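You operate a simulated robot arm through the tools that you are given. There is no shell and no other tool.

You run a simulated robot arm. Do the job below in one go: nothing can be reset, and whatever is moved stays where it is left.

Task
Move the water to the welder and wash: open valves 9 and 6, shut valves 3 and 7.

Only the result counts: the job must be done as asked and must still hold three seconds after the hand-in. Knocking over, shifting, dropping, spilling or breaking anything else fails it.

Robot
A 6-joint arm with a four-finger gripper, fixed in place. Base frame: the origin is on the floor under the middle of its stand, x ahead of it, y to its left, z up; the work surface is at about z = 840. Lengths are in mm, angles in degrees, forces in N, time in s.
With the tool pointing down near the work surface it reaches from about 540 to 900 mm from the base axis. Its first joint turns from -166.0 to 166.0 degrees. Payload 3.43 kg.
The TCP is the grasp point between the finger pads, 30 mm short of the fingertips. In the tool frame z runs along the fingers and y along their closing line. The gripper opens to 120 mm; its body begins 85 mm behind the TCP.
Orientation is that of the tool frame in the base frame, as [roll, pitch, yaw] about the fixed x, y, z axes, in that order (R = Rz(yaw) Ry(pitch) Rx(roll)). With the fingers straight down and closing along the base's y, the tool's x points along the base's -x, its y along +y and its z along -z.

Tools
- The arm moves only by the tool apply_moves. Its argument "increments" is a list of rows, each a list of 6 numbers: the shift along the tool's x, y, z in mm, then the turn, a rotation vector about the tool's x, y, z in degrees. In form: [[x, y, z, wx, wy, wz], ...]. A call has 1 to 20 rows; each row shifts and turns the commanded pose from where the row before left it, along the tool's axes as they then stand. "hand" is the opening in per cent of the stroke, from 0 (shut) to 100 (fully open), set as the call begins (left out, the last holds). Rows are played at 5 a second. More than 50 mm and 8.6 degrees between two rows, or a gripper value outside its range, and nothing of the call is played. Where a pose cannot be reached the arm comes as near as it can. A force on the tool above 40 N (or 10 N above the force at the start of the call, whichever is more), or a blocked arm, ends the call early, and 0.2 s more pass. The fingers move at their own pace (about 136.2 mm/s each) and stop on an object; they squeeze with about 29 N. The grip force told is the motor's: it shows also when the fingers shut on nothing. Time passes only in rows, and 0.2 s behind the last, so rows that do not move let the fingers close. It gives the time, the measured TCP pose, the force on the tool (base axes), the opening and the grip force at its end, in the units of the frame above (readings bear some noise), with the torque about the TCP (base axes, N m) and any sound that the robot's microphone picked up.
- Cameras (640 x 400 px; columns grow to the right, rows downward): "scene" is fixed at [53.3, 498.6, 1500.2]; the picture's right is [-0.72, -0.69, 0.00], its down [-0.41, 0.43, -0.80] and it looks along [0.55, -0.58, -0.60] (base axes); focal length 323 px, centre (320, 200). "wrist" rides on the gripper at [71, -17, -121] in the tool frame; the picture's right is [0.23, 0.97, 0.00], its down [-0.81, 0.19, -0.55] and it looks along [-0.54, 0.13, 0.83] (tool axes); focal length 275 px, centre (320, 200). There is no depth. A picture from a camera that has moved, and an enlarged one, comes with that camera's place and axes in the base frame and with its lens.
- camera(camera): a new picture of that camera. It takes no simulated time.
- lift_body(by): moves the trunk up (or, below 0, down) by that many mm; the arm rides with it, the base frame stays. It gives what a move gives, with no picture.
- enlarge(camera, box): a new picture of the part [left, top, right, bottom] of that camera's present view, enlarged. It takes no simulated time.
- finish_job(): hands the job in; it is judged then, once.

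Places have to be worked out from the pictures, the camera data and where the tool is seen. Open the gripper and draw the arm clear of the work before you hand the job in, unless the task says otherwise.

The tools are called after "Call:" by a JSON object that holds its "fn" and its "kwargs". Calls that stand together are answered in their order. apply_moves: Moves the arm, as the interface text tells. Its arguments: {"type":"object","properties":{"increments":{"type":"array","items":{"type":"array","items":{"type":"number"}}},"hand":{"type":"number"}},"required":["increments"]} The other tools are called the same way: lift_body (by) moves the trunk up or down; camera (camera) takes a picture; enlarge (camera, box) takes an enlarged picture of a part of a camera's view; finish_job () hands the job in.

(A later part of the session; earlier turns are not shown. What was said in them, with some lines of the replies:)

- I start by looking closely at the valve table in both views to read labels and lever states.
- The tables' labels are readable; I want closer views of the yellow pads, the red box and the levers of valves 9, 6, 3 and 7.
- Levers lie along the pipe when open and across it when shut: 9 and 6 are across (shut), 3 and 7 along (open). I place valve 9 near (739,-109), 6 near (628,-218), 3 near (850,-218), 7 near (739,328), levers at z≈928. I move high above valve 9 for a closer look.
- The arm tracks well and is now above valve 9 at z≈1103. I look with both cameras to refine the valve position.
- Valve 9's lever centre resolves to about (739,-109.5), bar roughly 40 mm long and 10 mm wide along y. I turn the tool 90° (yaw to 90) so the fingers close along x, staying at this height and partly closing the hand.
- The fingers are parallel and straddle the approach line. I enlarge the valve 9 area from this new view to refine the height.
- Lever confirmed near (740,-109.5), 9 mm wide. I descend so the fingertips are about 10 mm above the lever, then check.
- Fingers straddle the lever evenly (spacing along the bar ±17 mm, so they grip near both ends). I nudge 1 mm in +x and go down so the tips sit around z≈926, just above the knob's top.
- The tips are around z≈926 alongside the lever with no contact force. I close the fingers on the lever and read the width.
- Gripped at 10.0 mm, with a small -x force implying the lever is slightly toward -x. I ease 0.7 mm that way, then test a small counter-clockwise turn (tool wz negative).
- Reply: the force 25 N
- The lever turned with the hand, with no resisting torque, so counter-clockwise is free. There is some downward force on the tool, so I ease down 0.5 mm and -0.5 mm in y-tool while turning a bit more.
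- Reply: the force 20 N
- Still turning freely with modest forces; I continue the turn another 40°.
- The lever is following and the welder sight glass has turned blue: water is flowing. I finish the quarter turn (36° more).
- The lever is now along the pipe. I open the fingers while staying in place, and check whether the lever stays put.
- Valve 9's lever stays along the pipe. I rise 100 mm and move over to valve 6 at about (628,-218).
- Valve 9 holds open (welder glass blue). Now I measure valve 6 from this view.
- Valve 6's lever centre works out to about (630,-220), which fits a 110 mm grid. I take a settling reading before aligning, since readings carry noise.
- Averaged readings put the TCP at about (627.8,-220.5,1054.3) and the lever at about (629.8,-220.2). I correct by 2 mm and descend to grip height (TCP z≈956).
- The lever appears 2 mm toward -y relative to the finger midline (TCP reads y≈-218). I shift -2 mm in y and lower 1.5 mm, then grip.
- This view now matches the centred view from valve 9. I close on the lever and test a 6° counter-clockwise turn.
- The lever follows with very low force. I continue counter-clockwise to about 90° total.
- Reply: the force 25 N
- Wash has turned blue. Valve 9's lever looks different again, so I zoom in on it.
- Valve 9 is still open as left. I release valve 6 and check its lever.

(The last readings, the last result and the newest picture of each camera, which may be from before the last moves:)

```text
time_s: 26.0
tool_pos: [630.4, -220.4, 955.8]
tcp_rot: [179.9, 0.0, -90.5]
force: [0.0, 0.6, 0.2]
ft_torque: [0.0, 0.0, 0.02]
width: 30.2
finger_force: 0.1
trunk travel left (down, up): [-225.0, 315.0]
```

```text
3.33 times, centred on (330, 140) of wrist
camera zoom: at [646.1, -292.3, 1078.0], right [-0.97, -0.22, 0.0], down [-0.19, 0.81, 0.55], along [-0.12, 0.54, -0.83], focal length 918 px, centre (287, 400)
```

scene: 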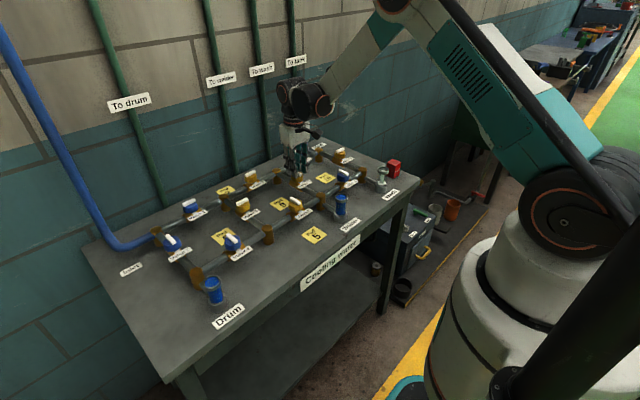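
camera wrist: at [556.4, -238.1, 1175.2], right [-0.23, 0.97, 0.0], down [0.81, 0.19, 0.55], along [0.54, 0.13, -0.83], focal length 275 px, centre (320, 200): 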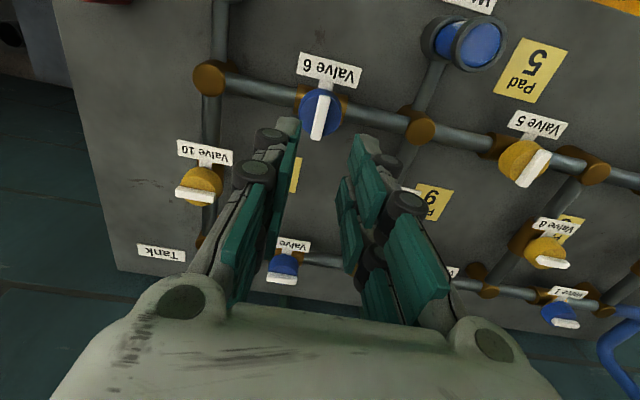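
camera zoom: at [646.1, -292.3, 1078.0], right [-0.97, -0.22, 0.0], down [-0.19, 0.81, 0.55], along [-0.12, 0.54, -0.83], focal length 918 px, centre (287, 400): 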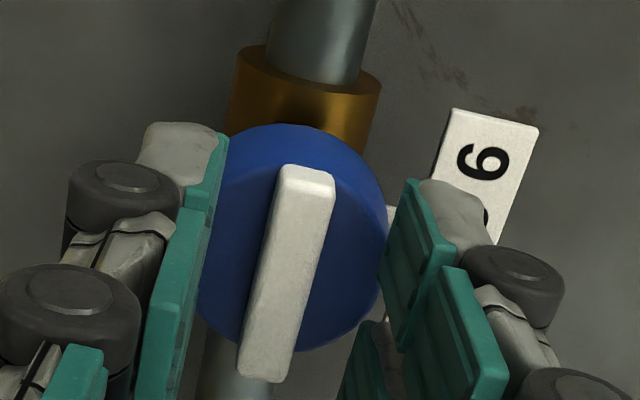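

Valve 6 is fully open. I rise 70 mm and move straight back (+x) 220 mm to valve 3, keeping this yaw since its lever also lies along y.

Call:
{"fn": "apply_moves", "kwargs": {"increments": [[0, 0, -20, 0, 0, 0], [0, 0, -25, 0, 0, 0], [0, 0, -25, 0, 0, 0], [0, -40, 0, 0, 0, 0], [0, -40, 0, 0, 0, 0], [0, -40, 0, 0, 0, 0], [0, -40, 0, 0, 0, 0], [0, -40, 0, 0, 0, 0], [0, -20, 0, 0, 0, 0], [0, 0, 0, 0, 0, 0], [0, 0, 0, 0, 0, 0]], "hand": 25}}

Call:
{"fn": "enlarge", "kwargs": {"camera": "wrist", "box": [240, 50, 400, 170]}}

Call:
{"fn": "camera", "kwargs": {"camera": "scene"}}

```text
time_s: 28.4
tool_pos: [850.0, -221.9, 1027.8]
tcp_rot: [179.9, -0.1, -90.5]
force: [0.4, 0.3, -1.3]
ft_torque: [0.02, 0.0, 0.01]
width: 29.9
finger_force: 0.1
trunk travel left (down, up): [-225.0, 315.0]
```

```text
3.33 times, centred on (320, 110) of wrist
camera zoom: at [865.7, -294.5, 1147.9], right [-0.97, -0.22, 0.0], down [-0.19, 0.81, 0.55], along [-0.12, 0.54, -0.83], focal length 918 px, centre (320, 500)
```

zoom: 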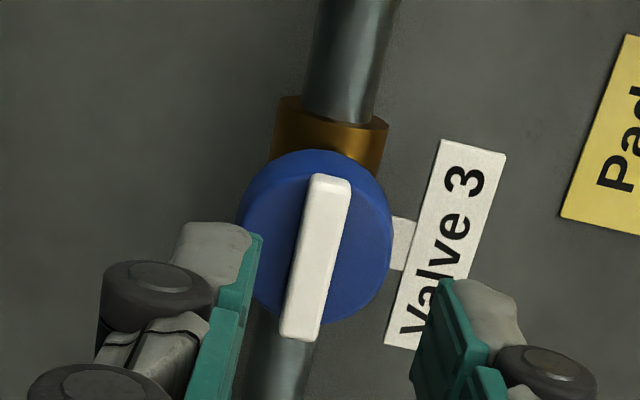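

```text
taken
```

scene: 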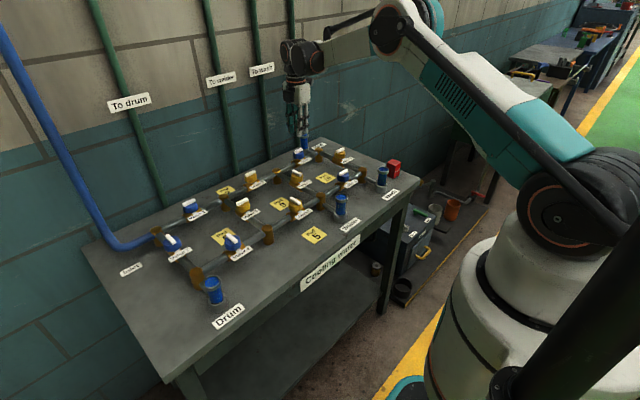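

The lever is nearly centred beneath. I nudge about 1 mm in +x and +y and descend 70 mm to grip height, then check.

Call:
{"fn": "apply_moves", "kwargs": {"increments": [[-1.2, -0.7, 25, 0, 0, 0], [0, 0, 25, 0, 0, 0], [0, 0, 13, 0, 0, 0], [0, 0, 7, 0, 0, 0], [0, 0, 0, 0, 0, 0]], "hand": 25}}

Call:
{"fn": "enlarge", "kwargs": {"camera": "wrist", "box": [250, 80, 410, 200]}}

Call:
{"fn": "enlarge", "kwargs": {"camera": "scene", "box": [270, 120, 350, 180]}}

```text
time_s: 29.6
tool_pos: [850.7, -219.5, 955.8]
tcp_rot: [-179.9, -0.1, -90.6]
force: [-1.0, -0.9, -0.3]
ft_torque: [0.0, 0.03, 0.01]
width: 29.9
finger_force: 0.0
trunk travel left (down, up): [-225.0, 315.0]
```

```text
3.33 times, centred on (330, 140) of wrist
camera zoom: at [867.5, -292.5, 1077.3], right [-0.97, -0.22, 0.0], down [-0.19, 0.81, 0.55], along [-0.12, 0.54, -0.83], focal length 918 px, centre (287, 400)
```

zoom: 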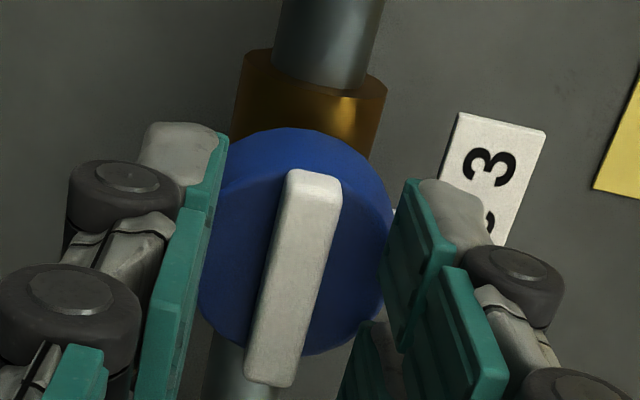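

```text
6.67 times, centred on (310, 150) of scene
camera zoom: at [53.3, 498.6, 1500.2], right [-0.72, -0.69, 0.0], down [-0.41, 0.43, -0.8], along [0.55, -0.58, -0.6], focal length 2152 px, centre (387, 533)
```

zoom: 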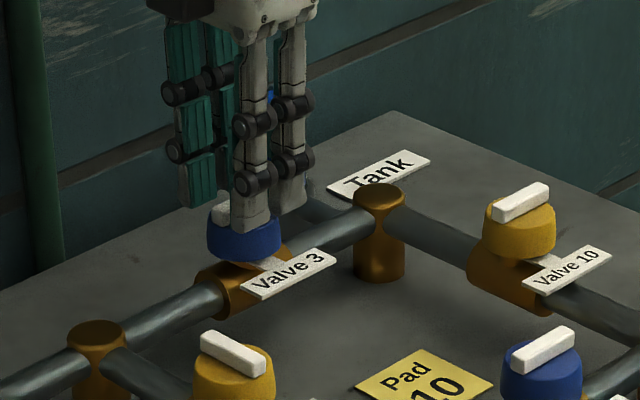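

Well aligned within about 1 mm; I nudge 0.8 mm, grip, and test a 6° clockwise turn (shutting direction).

Call:
{"fn": "apply_moves", "kwargs": {"increments": [[0, 0.8, 0, 0, 0, 0], [0, 0, 0, 0, 0, 0]], "hand": 25}}

Call:
{"fn": "apply_moves", "kwargs": {"increments": [[0, 0, 0, 0, 0, 0], [0, 0, 0, 0, 0, 0], [0, 0, 0, 0, 0, 0]], "hand": 0}}

Call:
{"fn": "apply_moves", "kwargs": {"increments": [[0, 0, 0, 0, 0, 3], [0, 0, 0, 0, 0, 3], [0, 0, 0, 0, 0, 0]], "hand": 0}}

Call:
{"fn": "enlarge", "kwargs": {"camera": "wrist", "box": [250, 80, 410, 200]}}

```text
time_s: 30.2
tool_pos: [850.0, -220.9, 956.6]
tcp_rot: [180.0, 0.0, -90.4]
force: [0.4, -0.1, 0.8]
ft_torque: [-0.01, -0.03, 0.05]
width: 29.9
finger_force: 0.1
trunk travel left (down, up): [-225.0, 315.0]
```

```text
time_s: 31.0
tool_pos: [850.0, -221.5, 956.8]
tcp_rot: [-179.9, 0.0, -90.5]
force: [3.5, -1.1, 1.2]
ft_torque: [0.03, -0.17, 0.0]
width: 10.1
finger_force: 43.8
trunk travel left (down, up): [-225.0, 315.0]
```

```text
time_s: 31.8
tool_pos: [851.5, -220.9, 957.2]
tcp_rot: [-179.9, 0.1, -96.5]
force: [11.2, -2.5, 5.8]
ft_torque: [0.06, -0.34, 0.03]
width: 10.1
finger_force: 43.7
trunk travel left (down, up): [-225.0, 315.0]
```

```text
3.33 times, centred on (330, 140) of wrist
camera zoom: at [859.0, -293.8, 1077.6], right [-0.99, -0.12, 0.0], down [-0.1, 0.83, 0.55], along [-0.07, 0.55, -0.83], focal length 918 px, centre (287, 400)
```

zoom: 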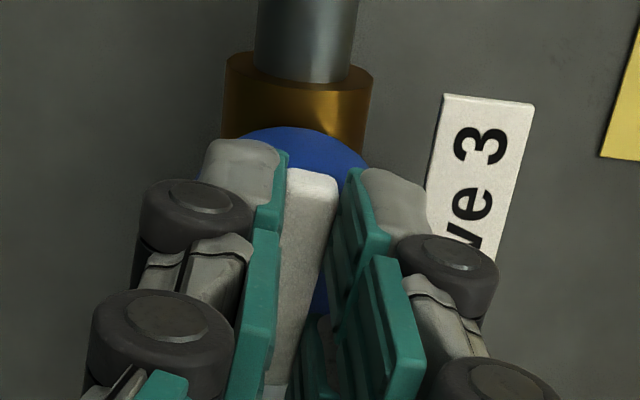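

Valve 3's lever follows clockwise. I continue to complete the quarter turn in two stages.

Call:
{"fn": "apply_moves", "kwargs": {"increments": [[0, 0, 0, 0, 0, 6], [0, 0, 0, 0, 0, 6], [0, 0, 0, 0, 0, 6], [0, 0, 0, 0, 0, 6], [0, 0, 0, 0, 0, 6], [0, 0, 0, 0, 0, 6], [0, 0, 0, 0, 0, 6], [0, 0, 0, 0, 0, 0]], "hand": 0}}

Call:
{"fn": "apply_moves", "kwargs": {"increments": [[0, 0, 0, 0, 0, 6], [0, 0, 0, 0, 0, 6], [0, 0, 0, 0, 0, 6], [0, 0, 0, 0, 0, 6], [0, 0, 0, 0, 0, 6], [0, 0, 0, 0, 0, 6], [0, 0, 0, 0, 0, 5.5], [0, 0, 0, 0, 0, 0]], "hand": 0}}

Call:
{"fn": "enlarge", "kwargs": {"camera": "wrist", "box": [250, 80, 410, 200]}}

Call:
{"fn": "enlarge", "kwargs": {"camera": "scene", "box": [220, 110, 420, 240]}}

```text
time_s: 33.6
tool_pos: [850.0, -220.4, 957.0]
tcp_rot: [180.0, 0.0, -138.6]
force: [14.1, -1.9, 9.6]
ft_torque: [-0.22, -0.25, -0.02]
width: 10.1
finger_force: 44.2
trunk travel left (down, up): [-225.0, 315.0]
```

```text
time_s: 35.4
tool_pos: [848.7, -218.5, 957.1]
tcp_rot: [180.0, 0.1, -179.9]
force: [1.3, 4.1, -0.8]
ft_torque: [0.17, -1.11, 0.03]
width: 9.8
finger_force: 43.5
trunk travel left (down, up): [-225.0, 315.0]
```

```text
3.33 times, centred on (330, 140) of wrist
camera zoom: at [778.4, -237.2, 1077.6], right [-0.23, 0.97, 0.0], down [0.81, 0.19, 0.55], along [0.54, 0.13, -0.83], focal length 918 px, centre (287, 400)
```

zoom: 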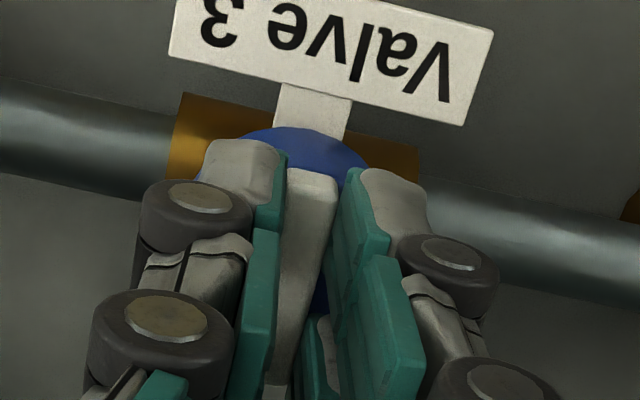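

```text
3.08 times, centred on (320, 175) of scene
camera zoom: at [53.3, 498.6, 1500.2], right [-0.72, -0.69, 0.0], down [-0.41, 0.43, -0.8], along [0.55, -0.58, -0.6], focal length 993 px, centre (320, 277)
```

zoom: 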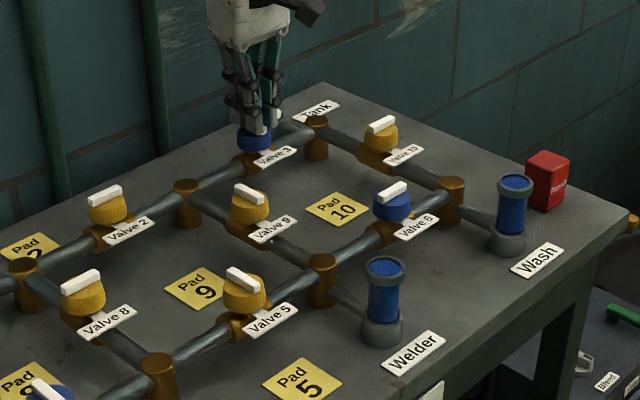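

Valve 3's lever is across its pipe. I release, verify, and rise.

Call:
{"fn": "apply_moves", "kwargs": {"increments": [[0, 0, 0, 0, 0, 0], [0, 0, 0, 0, 0, 0], [0, 0, 0, 0, 0, 0]], "hand": 25}}

Call:
{"fn": "enlarge", "kwargs": {"camera": "wrist", "box": [250, 80, 410, 200]}}

Call:
{"fn": "apply_moves", "kwargs": {"increments": [[0, 0, -20, 0, 0, 0], [0, 0, -35, 0, 0, 0], [0, 0, -35, 0, 0, 0], [40, 0, 0, 0, 0, 0], [40, 0, 0, 0, 0, 0], [40, 0, 0, 0, 0, 0], [0, 0, 0, 0, 0, 0]], "hand": 25}}

Call:
{"fn": "camera", "kwargs": {"camera": "scene"}}

Call:
{"fn": "enlarge", "kwargs": {"camera": "scene", "box": [220, 110, 420, 240]}}

```text
time_s: 36.2
tool_pos: [850.4, -221.7, 956.7]
tcp_rot: [179.9, 0.0, 179.9]
force: [-0.3, -0.5, 0.8]
ft_torque: [-0.02, 0.01, 0.03]
width: 30.0
finger_force: 0.1
trunk travel left (down, up): [-225.0, 315.0]
```

```text
3.33 times, centred on (330, 140) of wrist
camera zoom: at [778.3, -238.2, 1077.7], right [-0.23, 0.97, 0.0], down [0.81, 0.19, 0.55], along [0.54, 0.13, -0.83], focal length 918 px, centre (287, 400)
```

zoom: 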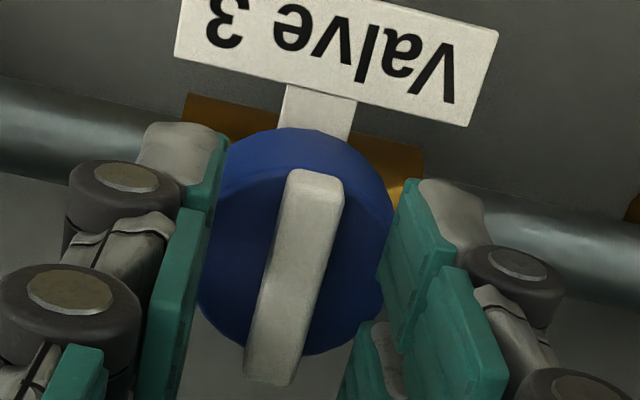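

```text
time_s: 37.8
tool_pos: [730.0, -219.5, 1045.9]
tcp_rot: [-180.0, 0.0, 179.9]
force: [-0.7, 0.8, 0.1]
ft_torque: [0.01, -0.01, 0.01]
width: 30.0
finger_force: 0.1
trunk travel left (down, up): [-225.0, 315.0]
```

```text
taken
```

scene: 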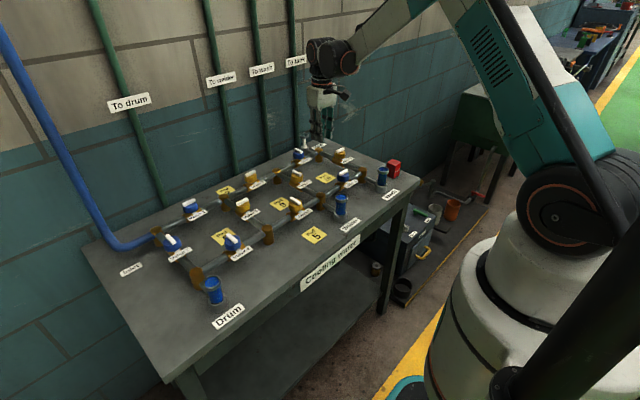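

```text
3.08 times, centred on (320, 175) of scene
camera zoom: at [53.3, 498.6, 1500.2], right [-0.72, -0.69, 0.0], down [-0.41, 0.43, -0.8], along [0.55, -0.58, -0.6], focal length 993 px, centre (320, 277)
```

zoom: 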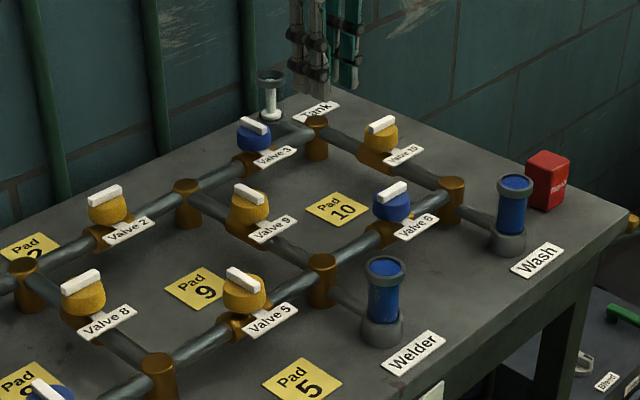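

Tank glass is now empty: valve 3 is shut and holds. I move along +y at this height toward valve 7, stopping partway to check clearance to the inlet pipe.

Call:
{"fn": "apply_moves", "kwargs": {"increments": [[0, 40, 0, 0, 0, 0], [0, 42, 0, 0, 0, 0], [0, 42, 0, 0, 0, 0], [0, 42, 0, 0, 0, 0], [0, 42, 0, 0, 0, 0], [0, 42, 0, 0, 0, 0], [0, 42, 0, 0, 0, 0], [0, 42, 0, 0, 0, 0], [0, 42, 0, 0, 0, 0], [0, 42, 0, 0, 0, 0], [0, 0, 0, 0, 0, 0]], "hand": 25}}

Call:
{"fn": "camera", "kwargs": {"camera": "scene"}}

Call:
{"fn": "camera", "kwargs": {"camera": "wrist"}}

```text
time_s: 40.2
tool_pos: [729.8, 198.2, 1047.4]
tcp_rot: [-180.0, 0.0, -180.0]
force: [0.1, 0.4, -0.3]
ft_torque: [0.01, 0.02, 0.05]
width: 29.6
finger_force: 0.1
trunk travel left (down, up): [-225.0, 315.0]
```

```text
taken
```

scene: 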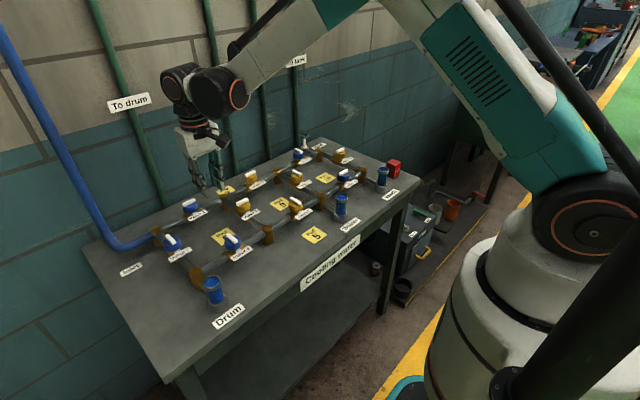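

```text
taken
camera wrist: at [658.2, 181.0, 1168.9], right [-0.23, 0.97, 0.0], down [0.81, 0.19, 0.55], along [0.54, 0.13, -0.83], focal length 275 px, centre (320, 200)
```

wrist: 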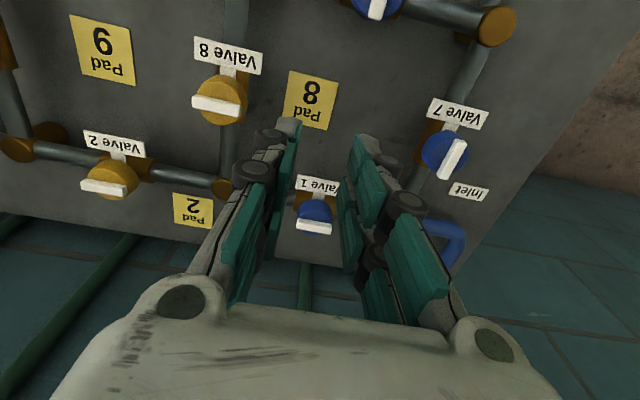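

Wrist joints sit above or to the near side of the gripper, clear of the inlet pipe, which runs back to the wall. I continue to above valve 7 at (740,330).

Call:
{"fn": "apply_moves", "kwargs": {"increments": [[-3, 33, 0, 0, 0, 0], [-3, 33, 0, 0, 0, 0], [-2, 33, 0, 0, 0, 0], [-2, 32.5, 0, 0, 0, 0], [0, 0, 0, 0, 0, 0], [0, 0, 0, 0, 0, 0]], "hand": 25}}

Call:
{"fn": "camera", "kwargs": {"camera": "scene"}}

Call:
{"fn": "enlarge", "kwargs": {"camera": "wrist", "box": [240, 50, 400, 170]}}

```text
time_s: 41.6
tool_pos: [738.0, 328.2, 1048.1]
tcp_rot: [179.9, 0.0, -179.9]
force: [-0.7, 0.5, -0.3]
ft_torque: [0.04, -0.03, 0.01]
width: 30.2
finger_force: 0.1
trunk travel left (down, up): [-225.0, 315.0]
```

```text
taken
```

scene: 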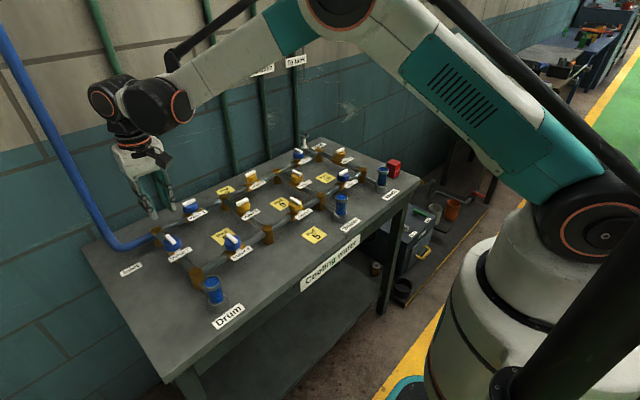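

```text
3.33 times, centred on (320, 110) of wrist
camera zoom: at [667.2, 310.1, 1169.4], right [-0.23, 0.97, 0.0], down [0.81, 0.19, 0.55], along [0.54, 0.13, -0.83], focal length 918 px, centre (320, 500)
```

zoom: 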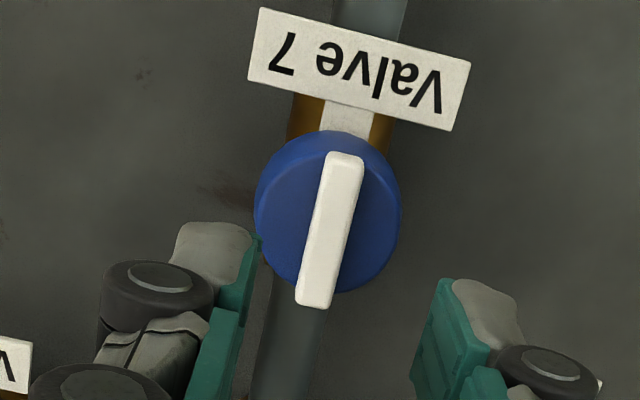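

The lever is about 2.7 mm in +y and about 1 mm in +x of the TCP. I correct and descend to just above grip height, then recheck.

Call:
{"fn": "apply_moves", "kwargs": {"increments": [[-1, 2.3, 25, 0, 0, 0], [0, 0, 30, 0, 0, 0], [0, 0, 20, 0, 0, 0], [0, 0, 10, 0, 0, 0], [0, 0, 5, 0, 0, 0], [0, 0, 0, 0, 0, 0]], "hand": 25}}

Call:
{"fn": "enlarge", "kwargs": {"camera": "wrist", "box": [250, 80, 410, 200]}}

```text
time_s: 43.0
tool_pos: [739.8, 330.2, 957.8]
tcp_rot: [180.0, -0.1, -180.0]
force: [-0.7, -0.2, 0.1]
ft_torque: [-0.03, -0.01, -0.03]
width: 29.6
finger_force: 0.1
trunk travel left (down, up): [-225.0, 315.0]
```

```text
3.33 times, centred on (330, 140) of wrist
camera zoom: at [668.9, 314.6, 1077.7], right [-0.23, 0.97, 0.0], down [0.81, 0.19, 0.55], along [0.54, 0.13, -0.83], focal length 918 px, centre (287, 400)
```

zoom: 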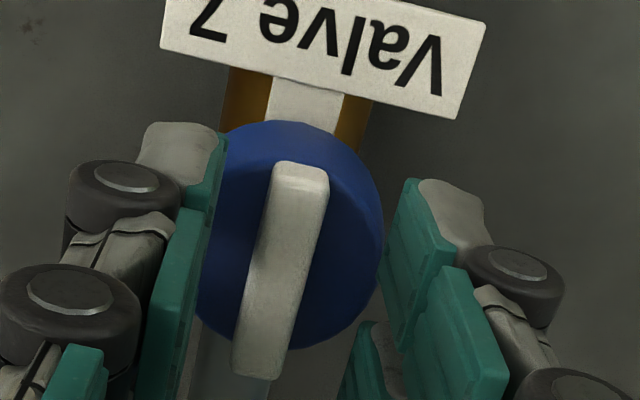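

The lever is about 1.4 mm to -y of the finger midline. I nudge, lower 0.6 mm, grip, and test a 6° clockwise turn.

Call:
{"fn": "apply_moves", "kwargs": {"increments": [[0, -1.4, 0.6, 0, 0, 0], [0, 0, 0, 0, 0, 0]], "hand": 25}}

Call:
{"fn": "apply_moves", "kwargs": {"increments": [[0, 0, 0, 0, 0, 0], [0, 0, 0, 0, 0, 0], [0, 0, 0, 0, 0, 0]], "hand": 0}}

Call:
{"fn": "apply_moves", "kwargs": {"increments": [[0, 0, 0, 0, 0, 3], [0, 0, 0, 0, 0, 3], [0, 0, 0, 0, 0, 0]], "hand": 0}}

Call:
{"fn": "enlarge", "kwargs": {"camera": "wrist", "box": [250, 80, 410, 200]}}

```text
time_s: 43.6
tool_pos: [740.6, 330.5, 956.1]
tcp_rot: [180.0, 0.0, 180.0]
force: [-0.2, 1.0, 0.1]
ft_torque: [0.02, -0.01, 0.0]
width: 29.9
finger_force: 0.1
trunk travel left (down, up): [-225.0, 315.0]
```

```text
time_s: 44.4
tool_pos: [740.7, 330.5, 955.5]
tcp_rot: [-180.0, 0.0, 179.9]
force: [-1.9, -3.3, -2.5]
ft_torque: [-0.09, -0.16, -0.02]
width: 9.8
finger_force: 43.9
trunk travel left (down, up): [-225.0, 315.0]
```

```text
time_s: 45.2
tool_pos: [740.4, 330.3, 956.1]
tcp_rot: [180.0, 0.0, 173.9]
force: [-6.4, -3.5, -12.7]
ft_torque: [-0.25, -1.05, 0.02]
width: 10.0
finger_force: 43.6
trunk travel left (down, up): [-225.0, 315.0]
```

```text
3.33 times, centred on (330, 140) of wrist
camera zoom: at [667.9, 320.4, 1077.0], right [-0.13, 0.99, 0.0], down [0.83, 0.11, 0.55], along [0.55, 0.07, -0.83], focal length 918 px, centre (287, 400)
```

zoom: 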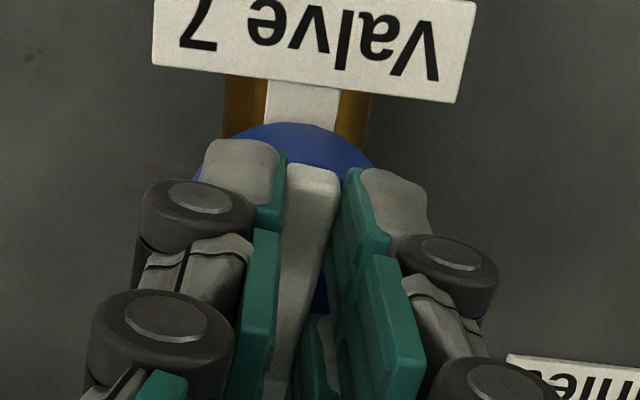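

Valve 7's lever follows clockwise. I continue in two stages to the full quarter turn, watching the force.

Call:
{"fn": "apply_moves", "kwargs": {"increments": [[0, 0, 0, 0, 0, 6], [0, 0, 0, 0, 0, 6], [0, 0, 0, 0, 0, 6], [0, 0, 0, 0, 0, 6], [0, 0, 0, 0, 0, 6], [0, 0, 0, 0, 0, 6], [0, 0, 0, 0, 0, 6], [0, 0, 0, 0, 0, 0]], "hand": 0}}

Call:
{"fn": "apply_moves", "kwargs": {"increments": [[0, 0, 0, 0, 0, 6], [0, 0, 0, 0, 0, 6], [0, 0, 0, 0, 0, 6], [0, 0, 0, 0, 0, 6], [0, 0, 0, 0, 0, 6], [0, 0, 0, 0, 0, 6], [0, 0, 0, 0, 0, 6], [0, 0, 0, 0, 0, 0]], "hand": 0}}

Call:
{"fn": "enlarge", "kwargs": {"camera": "wrist", "box": [250, 80, 410, 200]}}

Call:
{"fn": "camera", "kwargs": {"camera": "scene"}}

```text
time_s: 47.0
tool_pos: [739.7, 330.9, 956.4]
tcp_rot: [-179.9, -0.1, 131.9]
force: [-11.1, -6.7, -15.4]
ft_torque: [0.61, 0.98, 0.0]
width: 10.2
finger_force: 43.9
trunk travel left (down, up): [-225.0, 315.0]
```

```text
time_s: 48.8
tool_pos: [739.9, 329.8, 956.2]
tcp_rot: [180.0, 0.0, 90.0]
force: [-15.7, -12.5, -14.3]
ft_torque: [-0.32, 0.41, 0.01]
width: 10.0
finger_force: 43.8
trunk travel left (down, up): [-225.0, 315.0]
```

```text
3.33 times, centred on (330, 140) of wrist
camera zoom: at [723.4, 400.8, 1077.0], right [0.97, 0.23, 0.0], down [0.19, -0.81, 0.55], along [0.13, -0.54, -0.83], focal length 918 px, centre (287, 400)
```

zoom: 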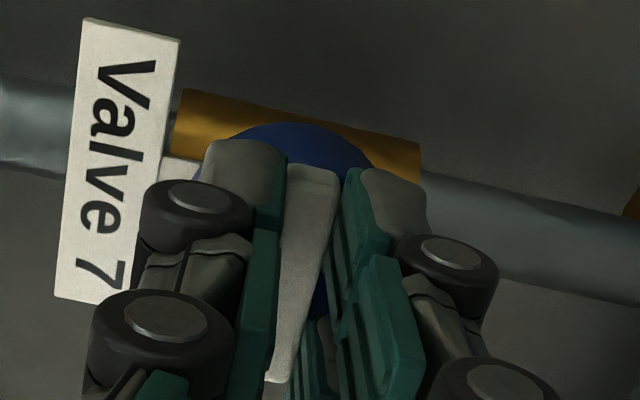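

```text
taken
```

scene: 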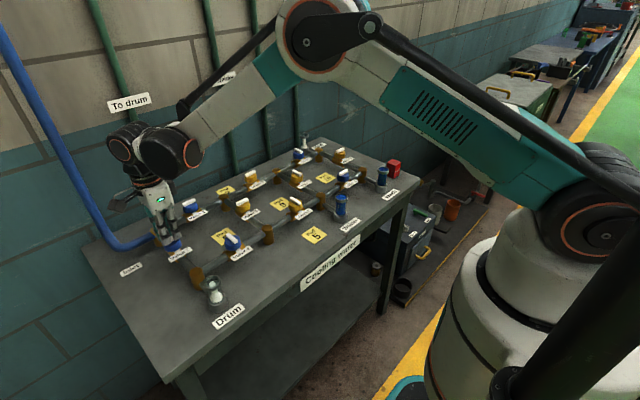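

The drum glass is now empty and valve 7's lever is across its pipe. I release and verify, then rise clear.

Call:
{"fn": "apply_moves", "kwargs": {"increments": [[0, 0, 0, 0, 0, 0], [0, 0, 0, 0, 0, 0], [0, 0, 0, 0, 0, 0]], "hand": 25}}

Call:
{"fn": "enlarge", "kwargs": {"camera": "wrist", "box": [250, 80, 410, 200]}}

Call:
{"fn": "apply_moves", "kwargs": {"increments": [[0, 0, -20, 0, 0, 0], [0, 0, -35, 0, 0, 0], [0, 0, -35, 0, 0, 0], [0, 0, -35, 0, 0, 0], [0, 0, -35, 0, 0, 0], [0, 0, 0, 0, 0, 0]], "hand": 25}}

Call:
{"fn": "camera", "kwargs": {"camera": "scene"}}

Call:
{"fn": "enlarge", "kwargs": {"camera": "scene", "box": [100, 120, 260, 300]}}

Call:
{"fn": "enlarge", "kwargs": {"camera": "scene", "box": [220, 120, 420, 250]}}

```text
time_s: 49.6
tool_pos: [739.8, 330.5, 956.0]
tcp_rot: [180.0, 0.0, 89.9]
force: [0.7, -0.7, 0.5]
ft_torque: [0.02, -0.02, 0.01]
width: 29.8
finger_force: 0.0
trunk travel left (down, up): [-225.0, 315.0]
```

```text
3.33 times, centred on (330, 140) of wrist
camera zoom: at [723.8, 401.5, 1076.8], right [0.97, 0.23, 0.0], down [0.19, -0.81, 0.55], along [0.13, -0.54, -0.83], focal length 918 px, centre (287, 400)
```

zoom: 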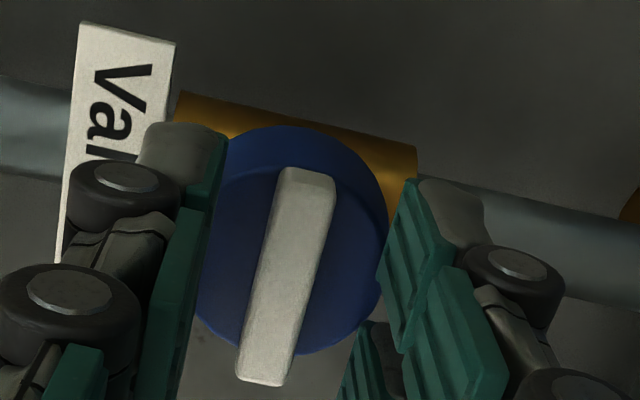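

```text
time_s: 51.0
tool_pos: [738.3, 331.5, 1117.2]
tcp_rot: [180.0, 0.0, 90.1]
force: [-0.6, 0.1, -0.6]
ft_torque: [0.03, -0.01, -0.01]
width: 30.1
finger_force: 0.1
trunk travel left (down, up): [-225.0, 315.0]
```

```text
taken
```

scene: 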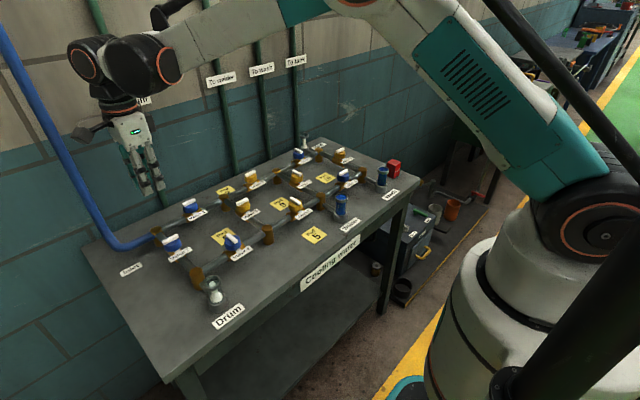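

```text
2.22 times, centred on (180, 210) of scene
camera zoom: at [53.3, 498.6, 1500.2], right [-0.72, -0.69, 0.0], down [-0.41, 0.43, -0.8], along [0.55, -0.58, -0.6], focal length 717 px, centre (631, 178)
```

zoom: 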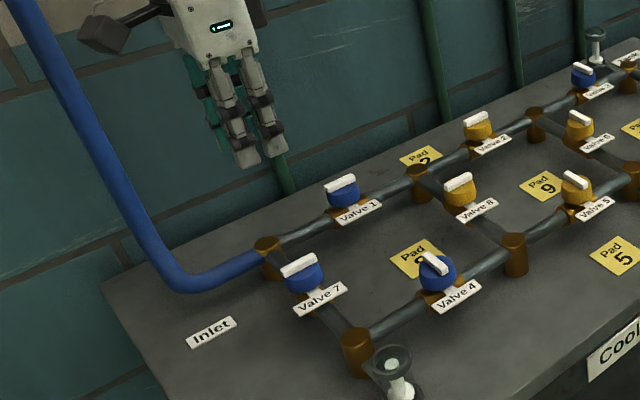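

```text
3.08 times, centred on (320, 185) of scene
camera zoom: at [53.3, 498.6, 1500.2], right [-0.72, -0.69, 0.0], down [-0.41, 0.43, -0.8], along [0.55, -0.58, -0.6], focal length 993 px, centre (320, 246)
```

zoom: 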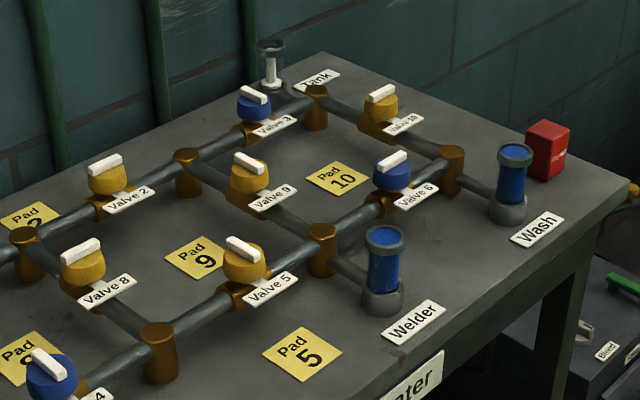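

Welder and wash are blue, tank and drum empty. I zoom in on each of the four levers and check for drift or leaks before retreating.

Call:
{"fn": "enlarge", "kwargs": {"camera": "scene", "box": [270, 140, 350, 200]}}

Call:
{"fn": "enlarge", "kwargs": {"camera": "scene", "box": [320, 140, 400, 220]}}

Call:
{"fn": "enlarge", "kwargs": {"camera": "scene", "box": [150, 200, 230, 260]}}

```text
6.67 times, centred on (310, 170) of scene
camera zoom: at [53.3, 498.6, 1500.2], right [-0.72, -0.69, 0.0], down [-0.41, 0.43, -0.8], along [0.55, -0.58, -0.6], focal length 2152 px, centre (387, 400)
```

zoom: 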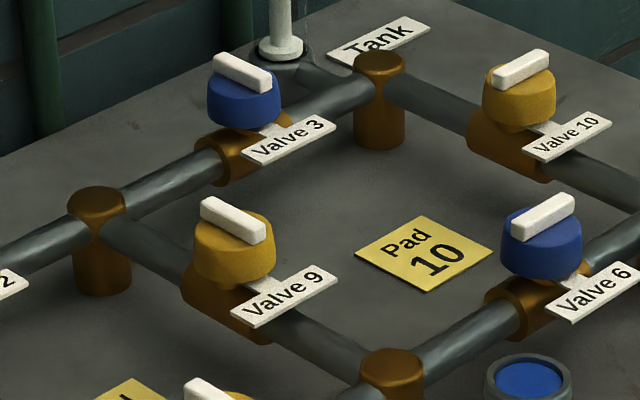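

```text
5.00 times, centred on (360, 180) of scene
camera zoom: at [53.3, 498.6, 1500.2], right [-0.72, -0.69, 0.0], down [-0.41, 0.43, -0.8], along [0.55, -0.58, -0.6], focal length 1614 px, centre (120, 300)
```

zoom: 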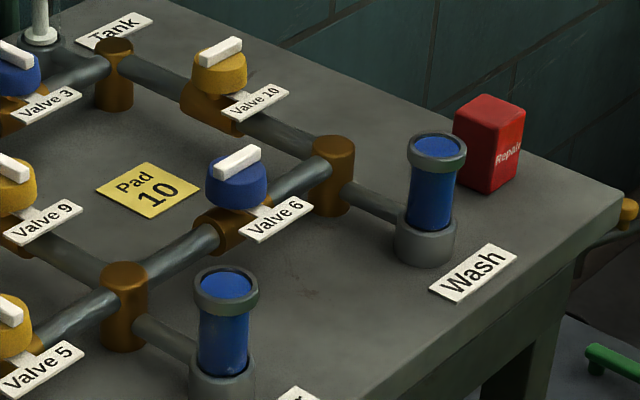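

```text
6.67 times, centred on (190, 230) of scene
camera zoom: at [53.3, 498.6, 1500.2], right [-0.72, -0.69, 0.0], down [-0.41, 0.43, -0.8], along [0.55, -0.58, -0.6], focal length 2152 px, centre (1187, 0)
```

zoom: 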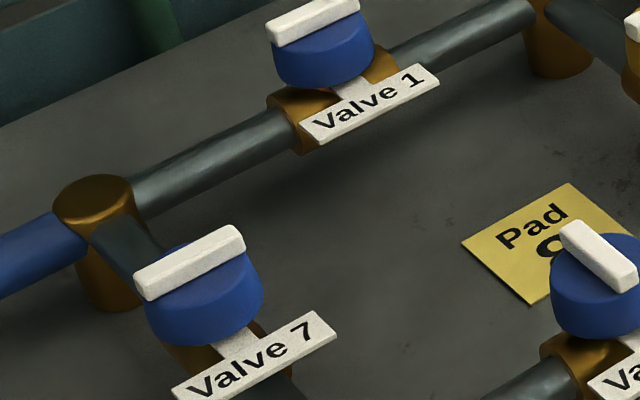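

All four levers are in the right positions, other valves unchanged, no leaks visible. I open the hand and draw the arm up and back toward the base.

Call:
{"fn": "apply_moves", "kwargs": {"increments": [[-20, -25, -20, 0, 0, 0], [-20, -25, -20, 0, 0, 0], [-20, -25, -20, 0, 0, 0], [-20, -25, -20, 0, 0, 0], [-20, -25, -20, 0, 0, 0], [-20, -25, -10, 0, 0, 0], [-20, -20, 0, 0, 0, 0], [-20, -20, 0, 0, 0, 0], [0, 0, 0, 0, 0, 0], [0, 0, 0, 0, 0, 0], [0, 0, 0, 0, 0, 0], [0, 0, 0, 0, 0, 0], [0, 0, 0, 0, 0, 0]], "hand": 100}}

Call:
{"fn": "camera", "kwargs": {"camera": "scene"}}

Call:
{"fn": "enlarge", "kwargs": {"camera": "scene", "box": [220, 120, 420, 250]}}

```text
time_s: 53.8
tool_pos: [551.0, 169.5, 1226.4]
tcp_rot: [180.0, 0.1, 90.0]
force: [-1.0, 0.0, -0.2]
ft_torque: [-0.01, 0.01, 0.0]
width: 119.9
finger_force: 0.0
trunk travel left (down, up): [-225.0, 315.0]
```

```text
taken
```

scene: 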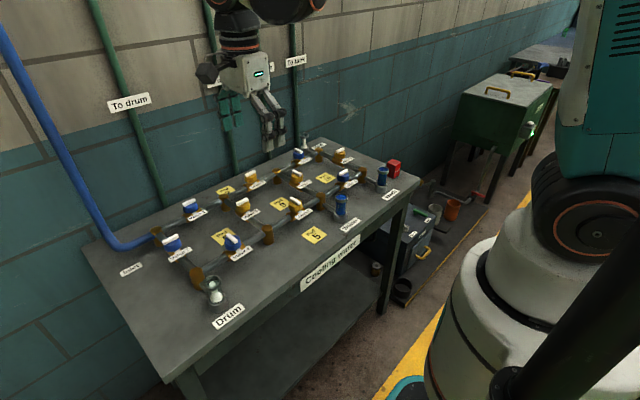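

```text
3.08 times, centred on (320, 185) of scene
camera zoom: at [53.3, 498.6, 1500.2], right [-0.72, -0.69, 0.0], down [-0.41, 0.43, -0.8], along [0.55, -0.58, -0.6], focal length 993 px, centre (320, 246)
```

zoom: 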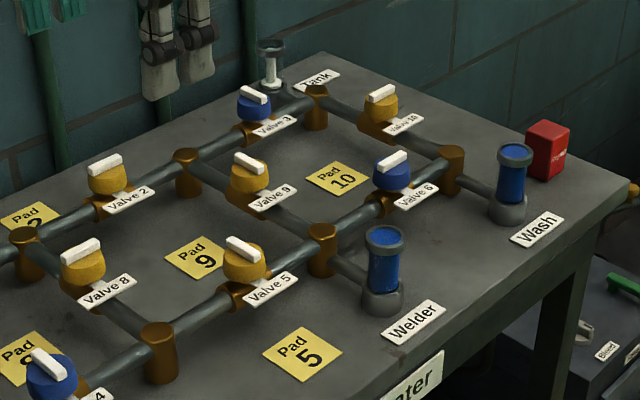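

Everything holds: welder and wash run, tank and drum are dry, the hand is open and clear of the table. I hand the job in.

Call:
{"fn": "finish_job", "kwargs": {}}

```text
The job is handed in.
```

The water now runs to the welder and wash. Valves 9 and 6 are open and valves 3 and 7 are shut.

- **Flow check:** in the last pictures the welder and wash sight glasses were blue, and the tank and drum glasses were empty.
- **Order:** I opened 9 and 6 before shutting 3 and 7, so the inlet always had a way out.
- **Other items:** the other six valves stood as at the start, I saw no leaks, and nothing else was touched or moved.
- **Arm:** the gripper is fully open and drawn back clear of the table.

The job is handed in. I have not seen the verdict.
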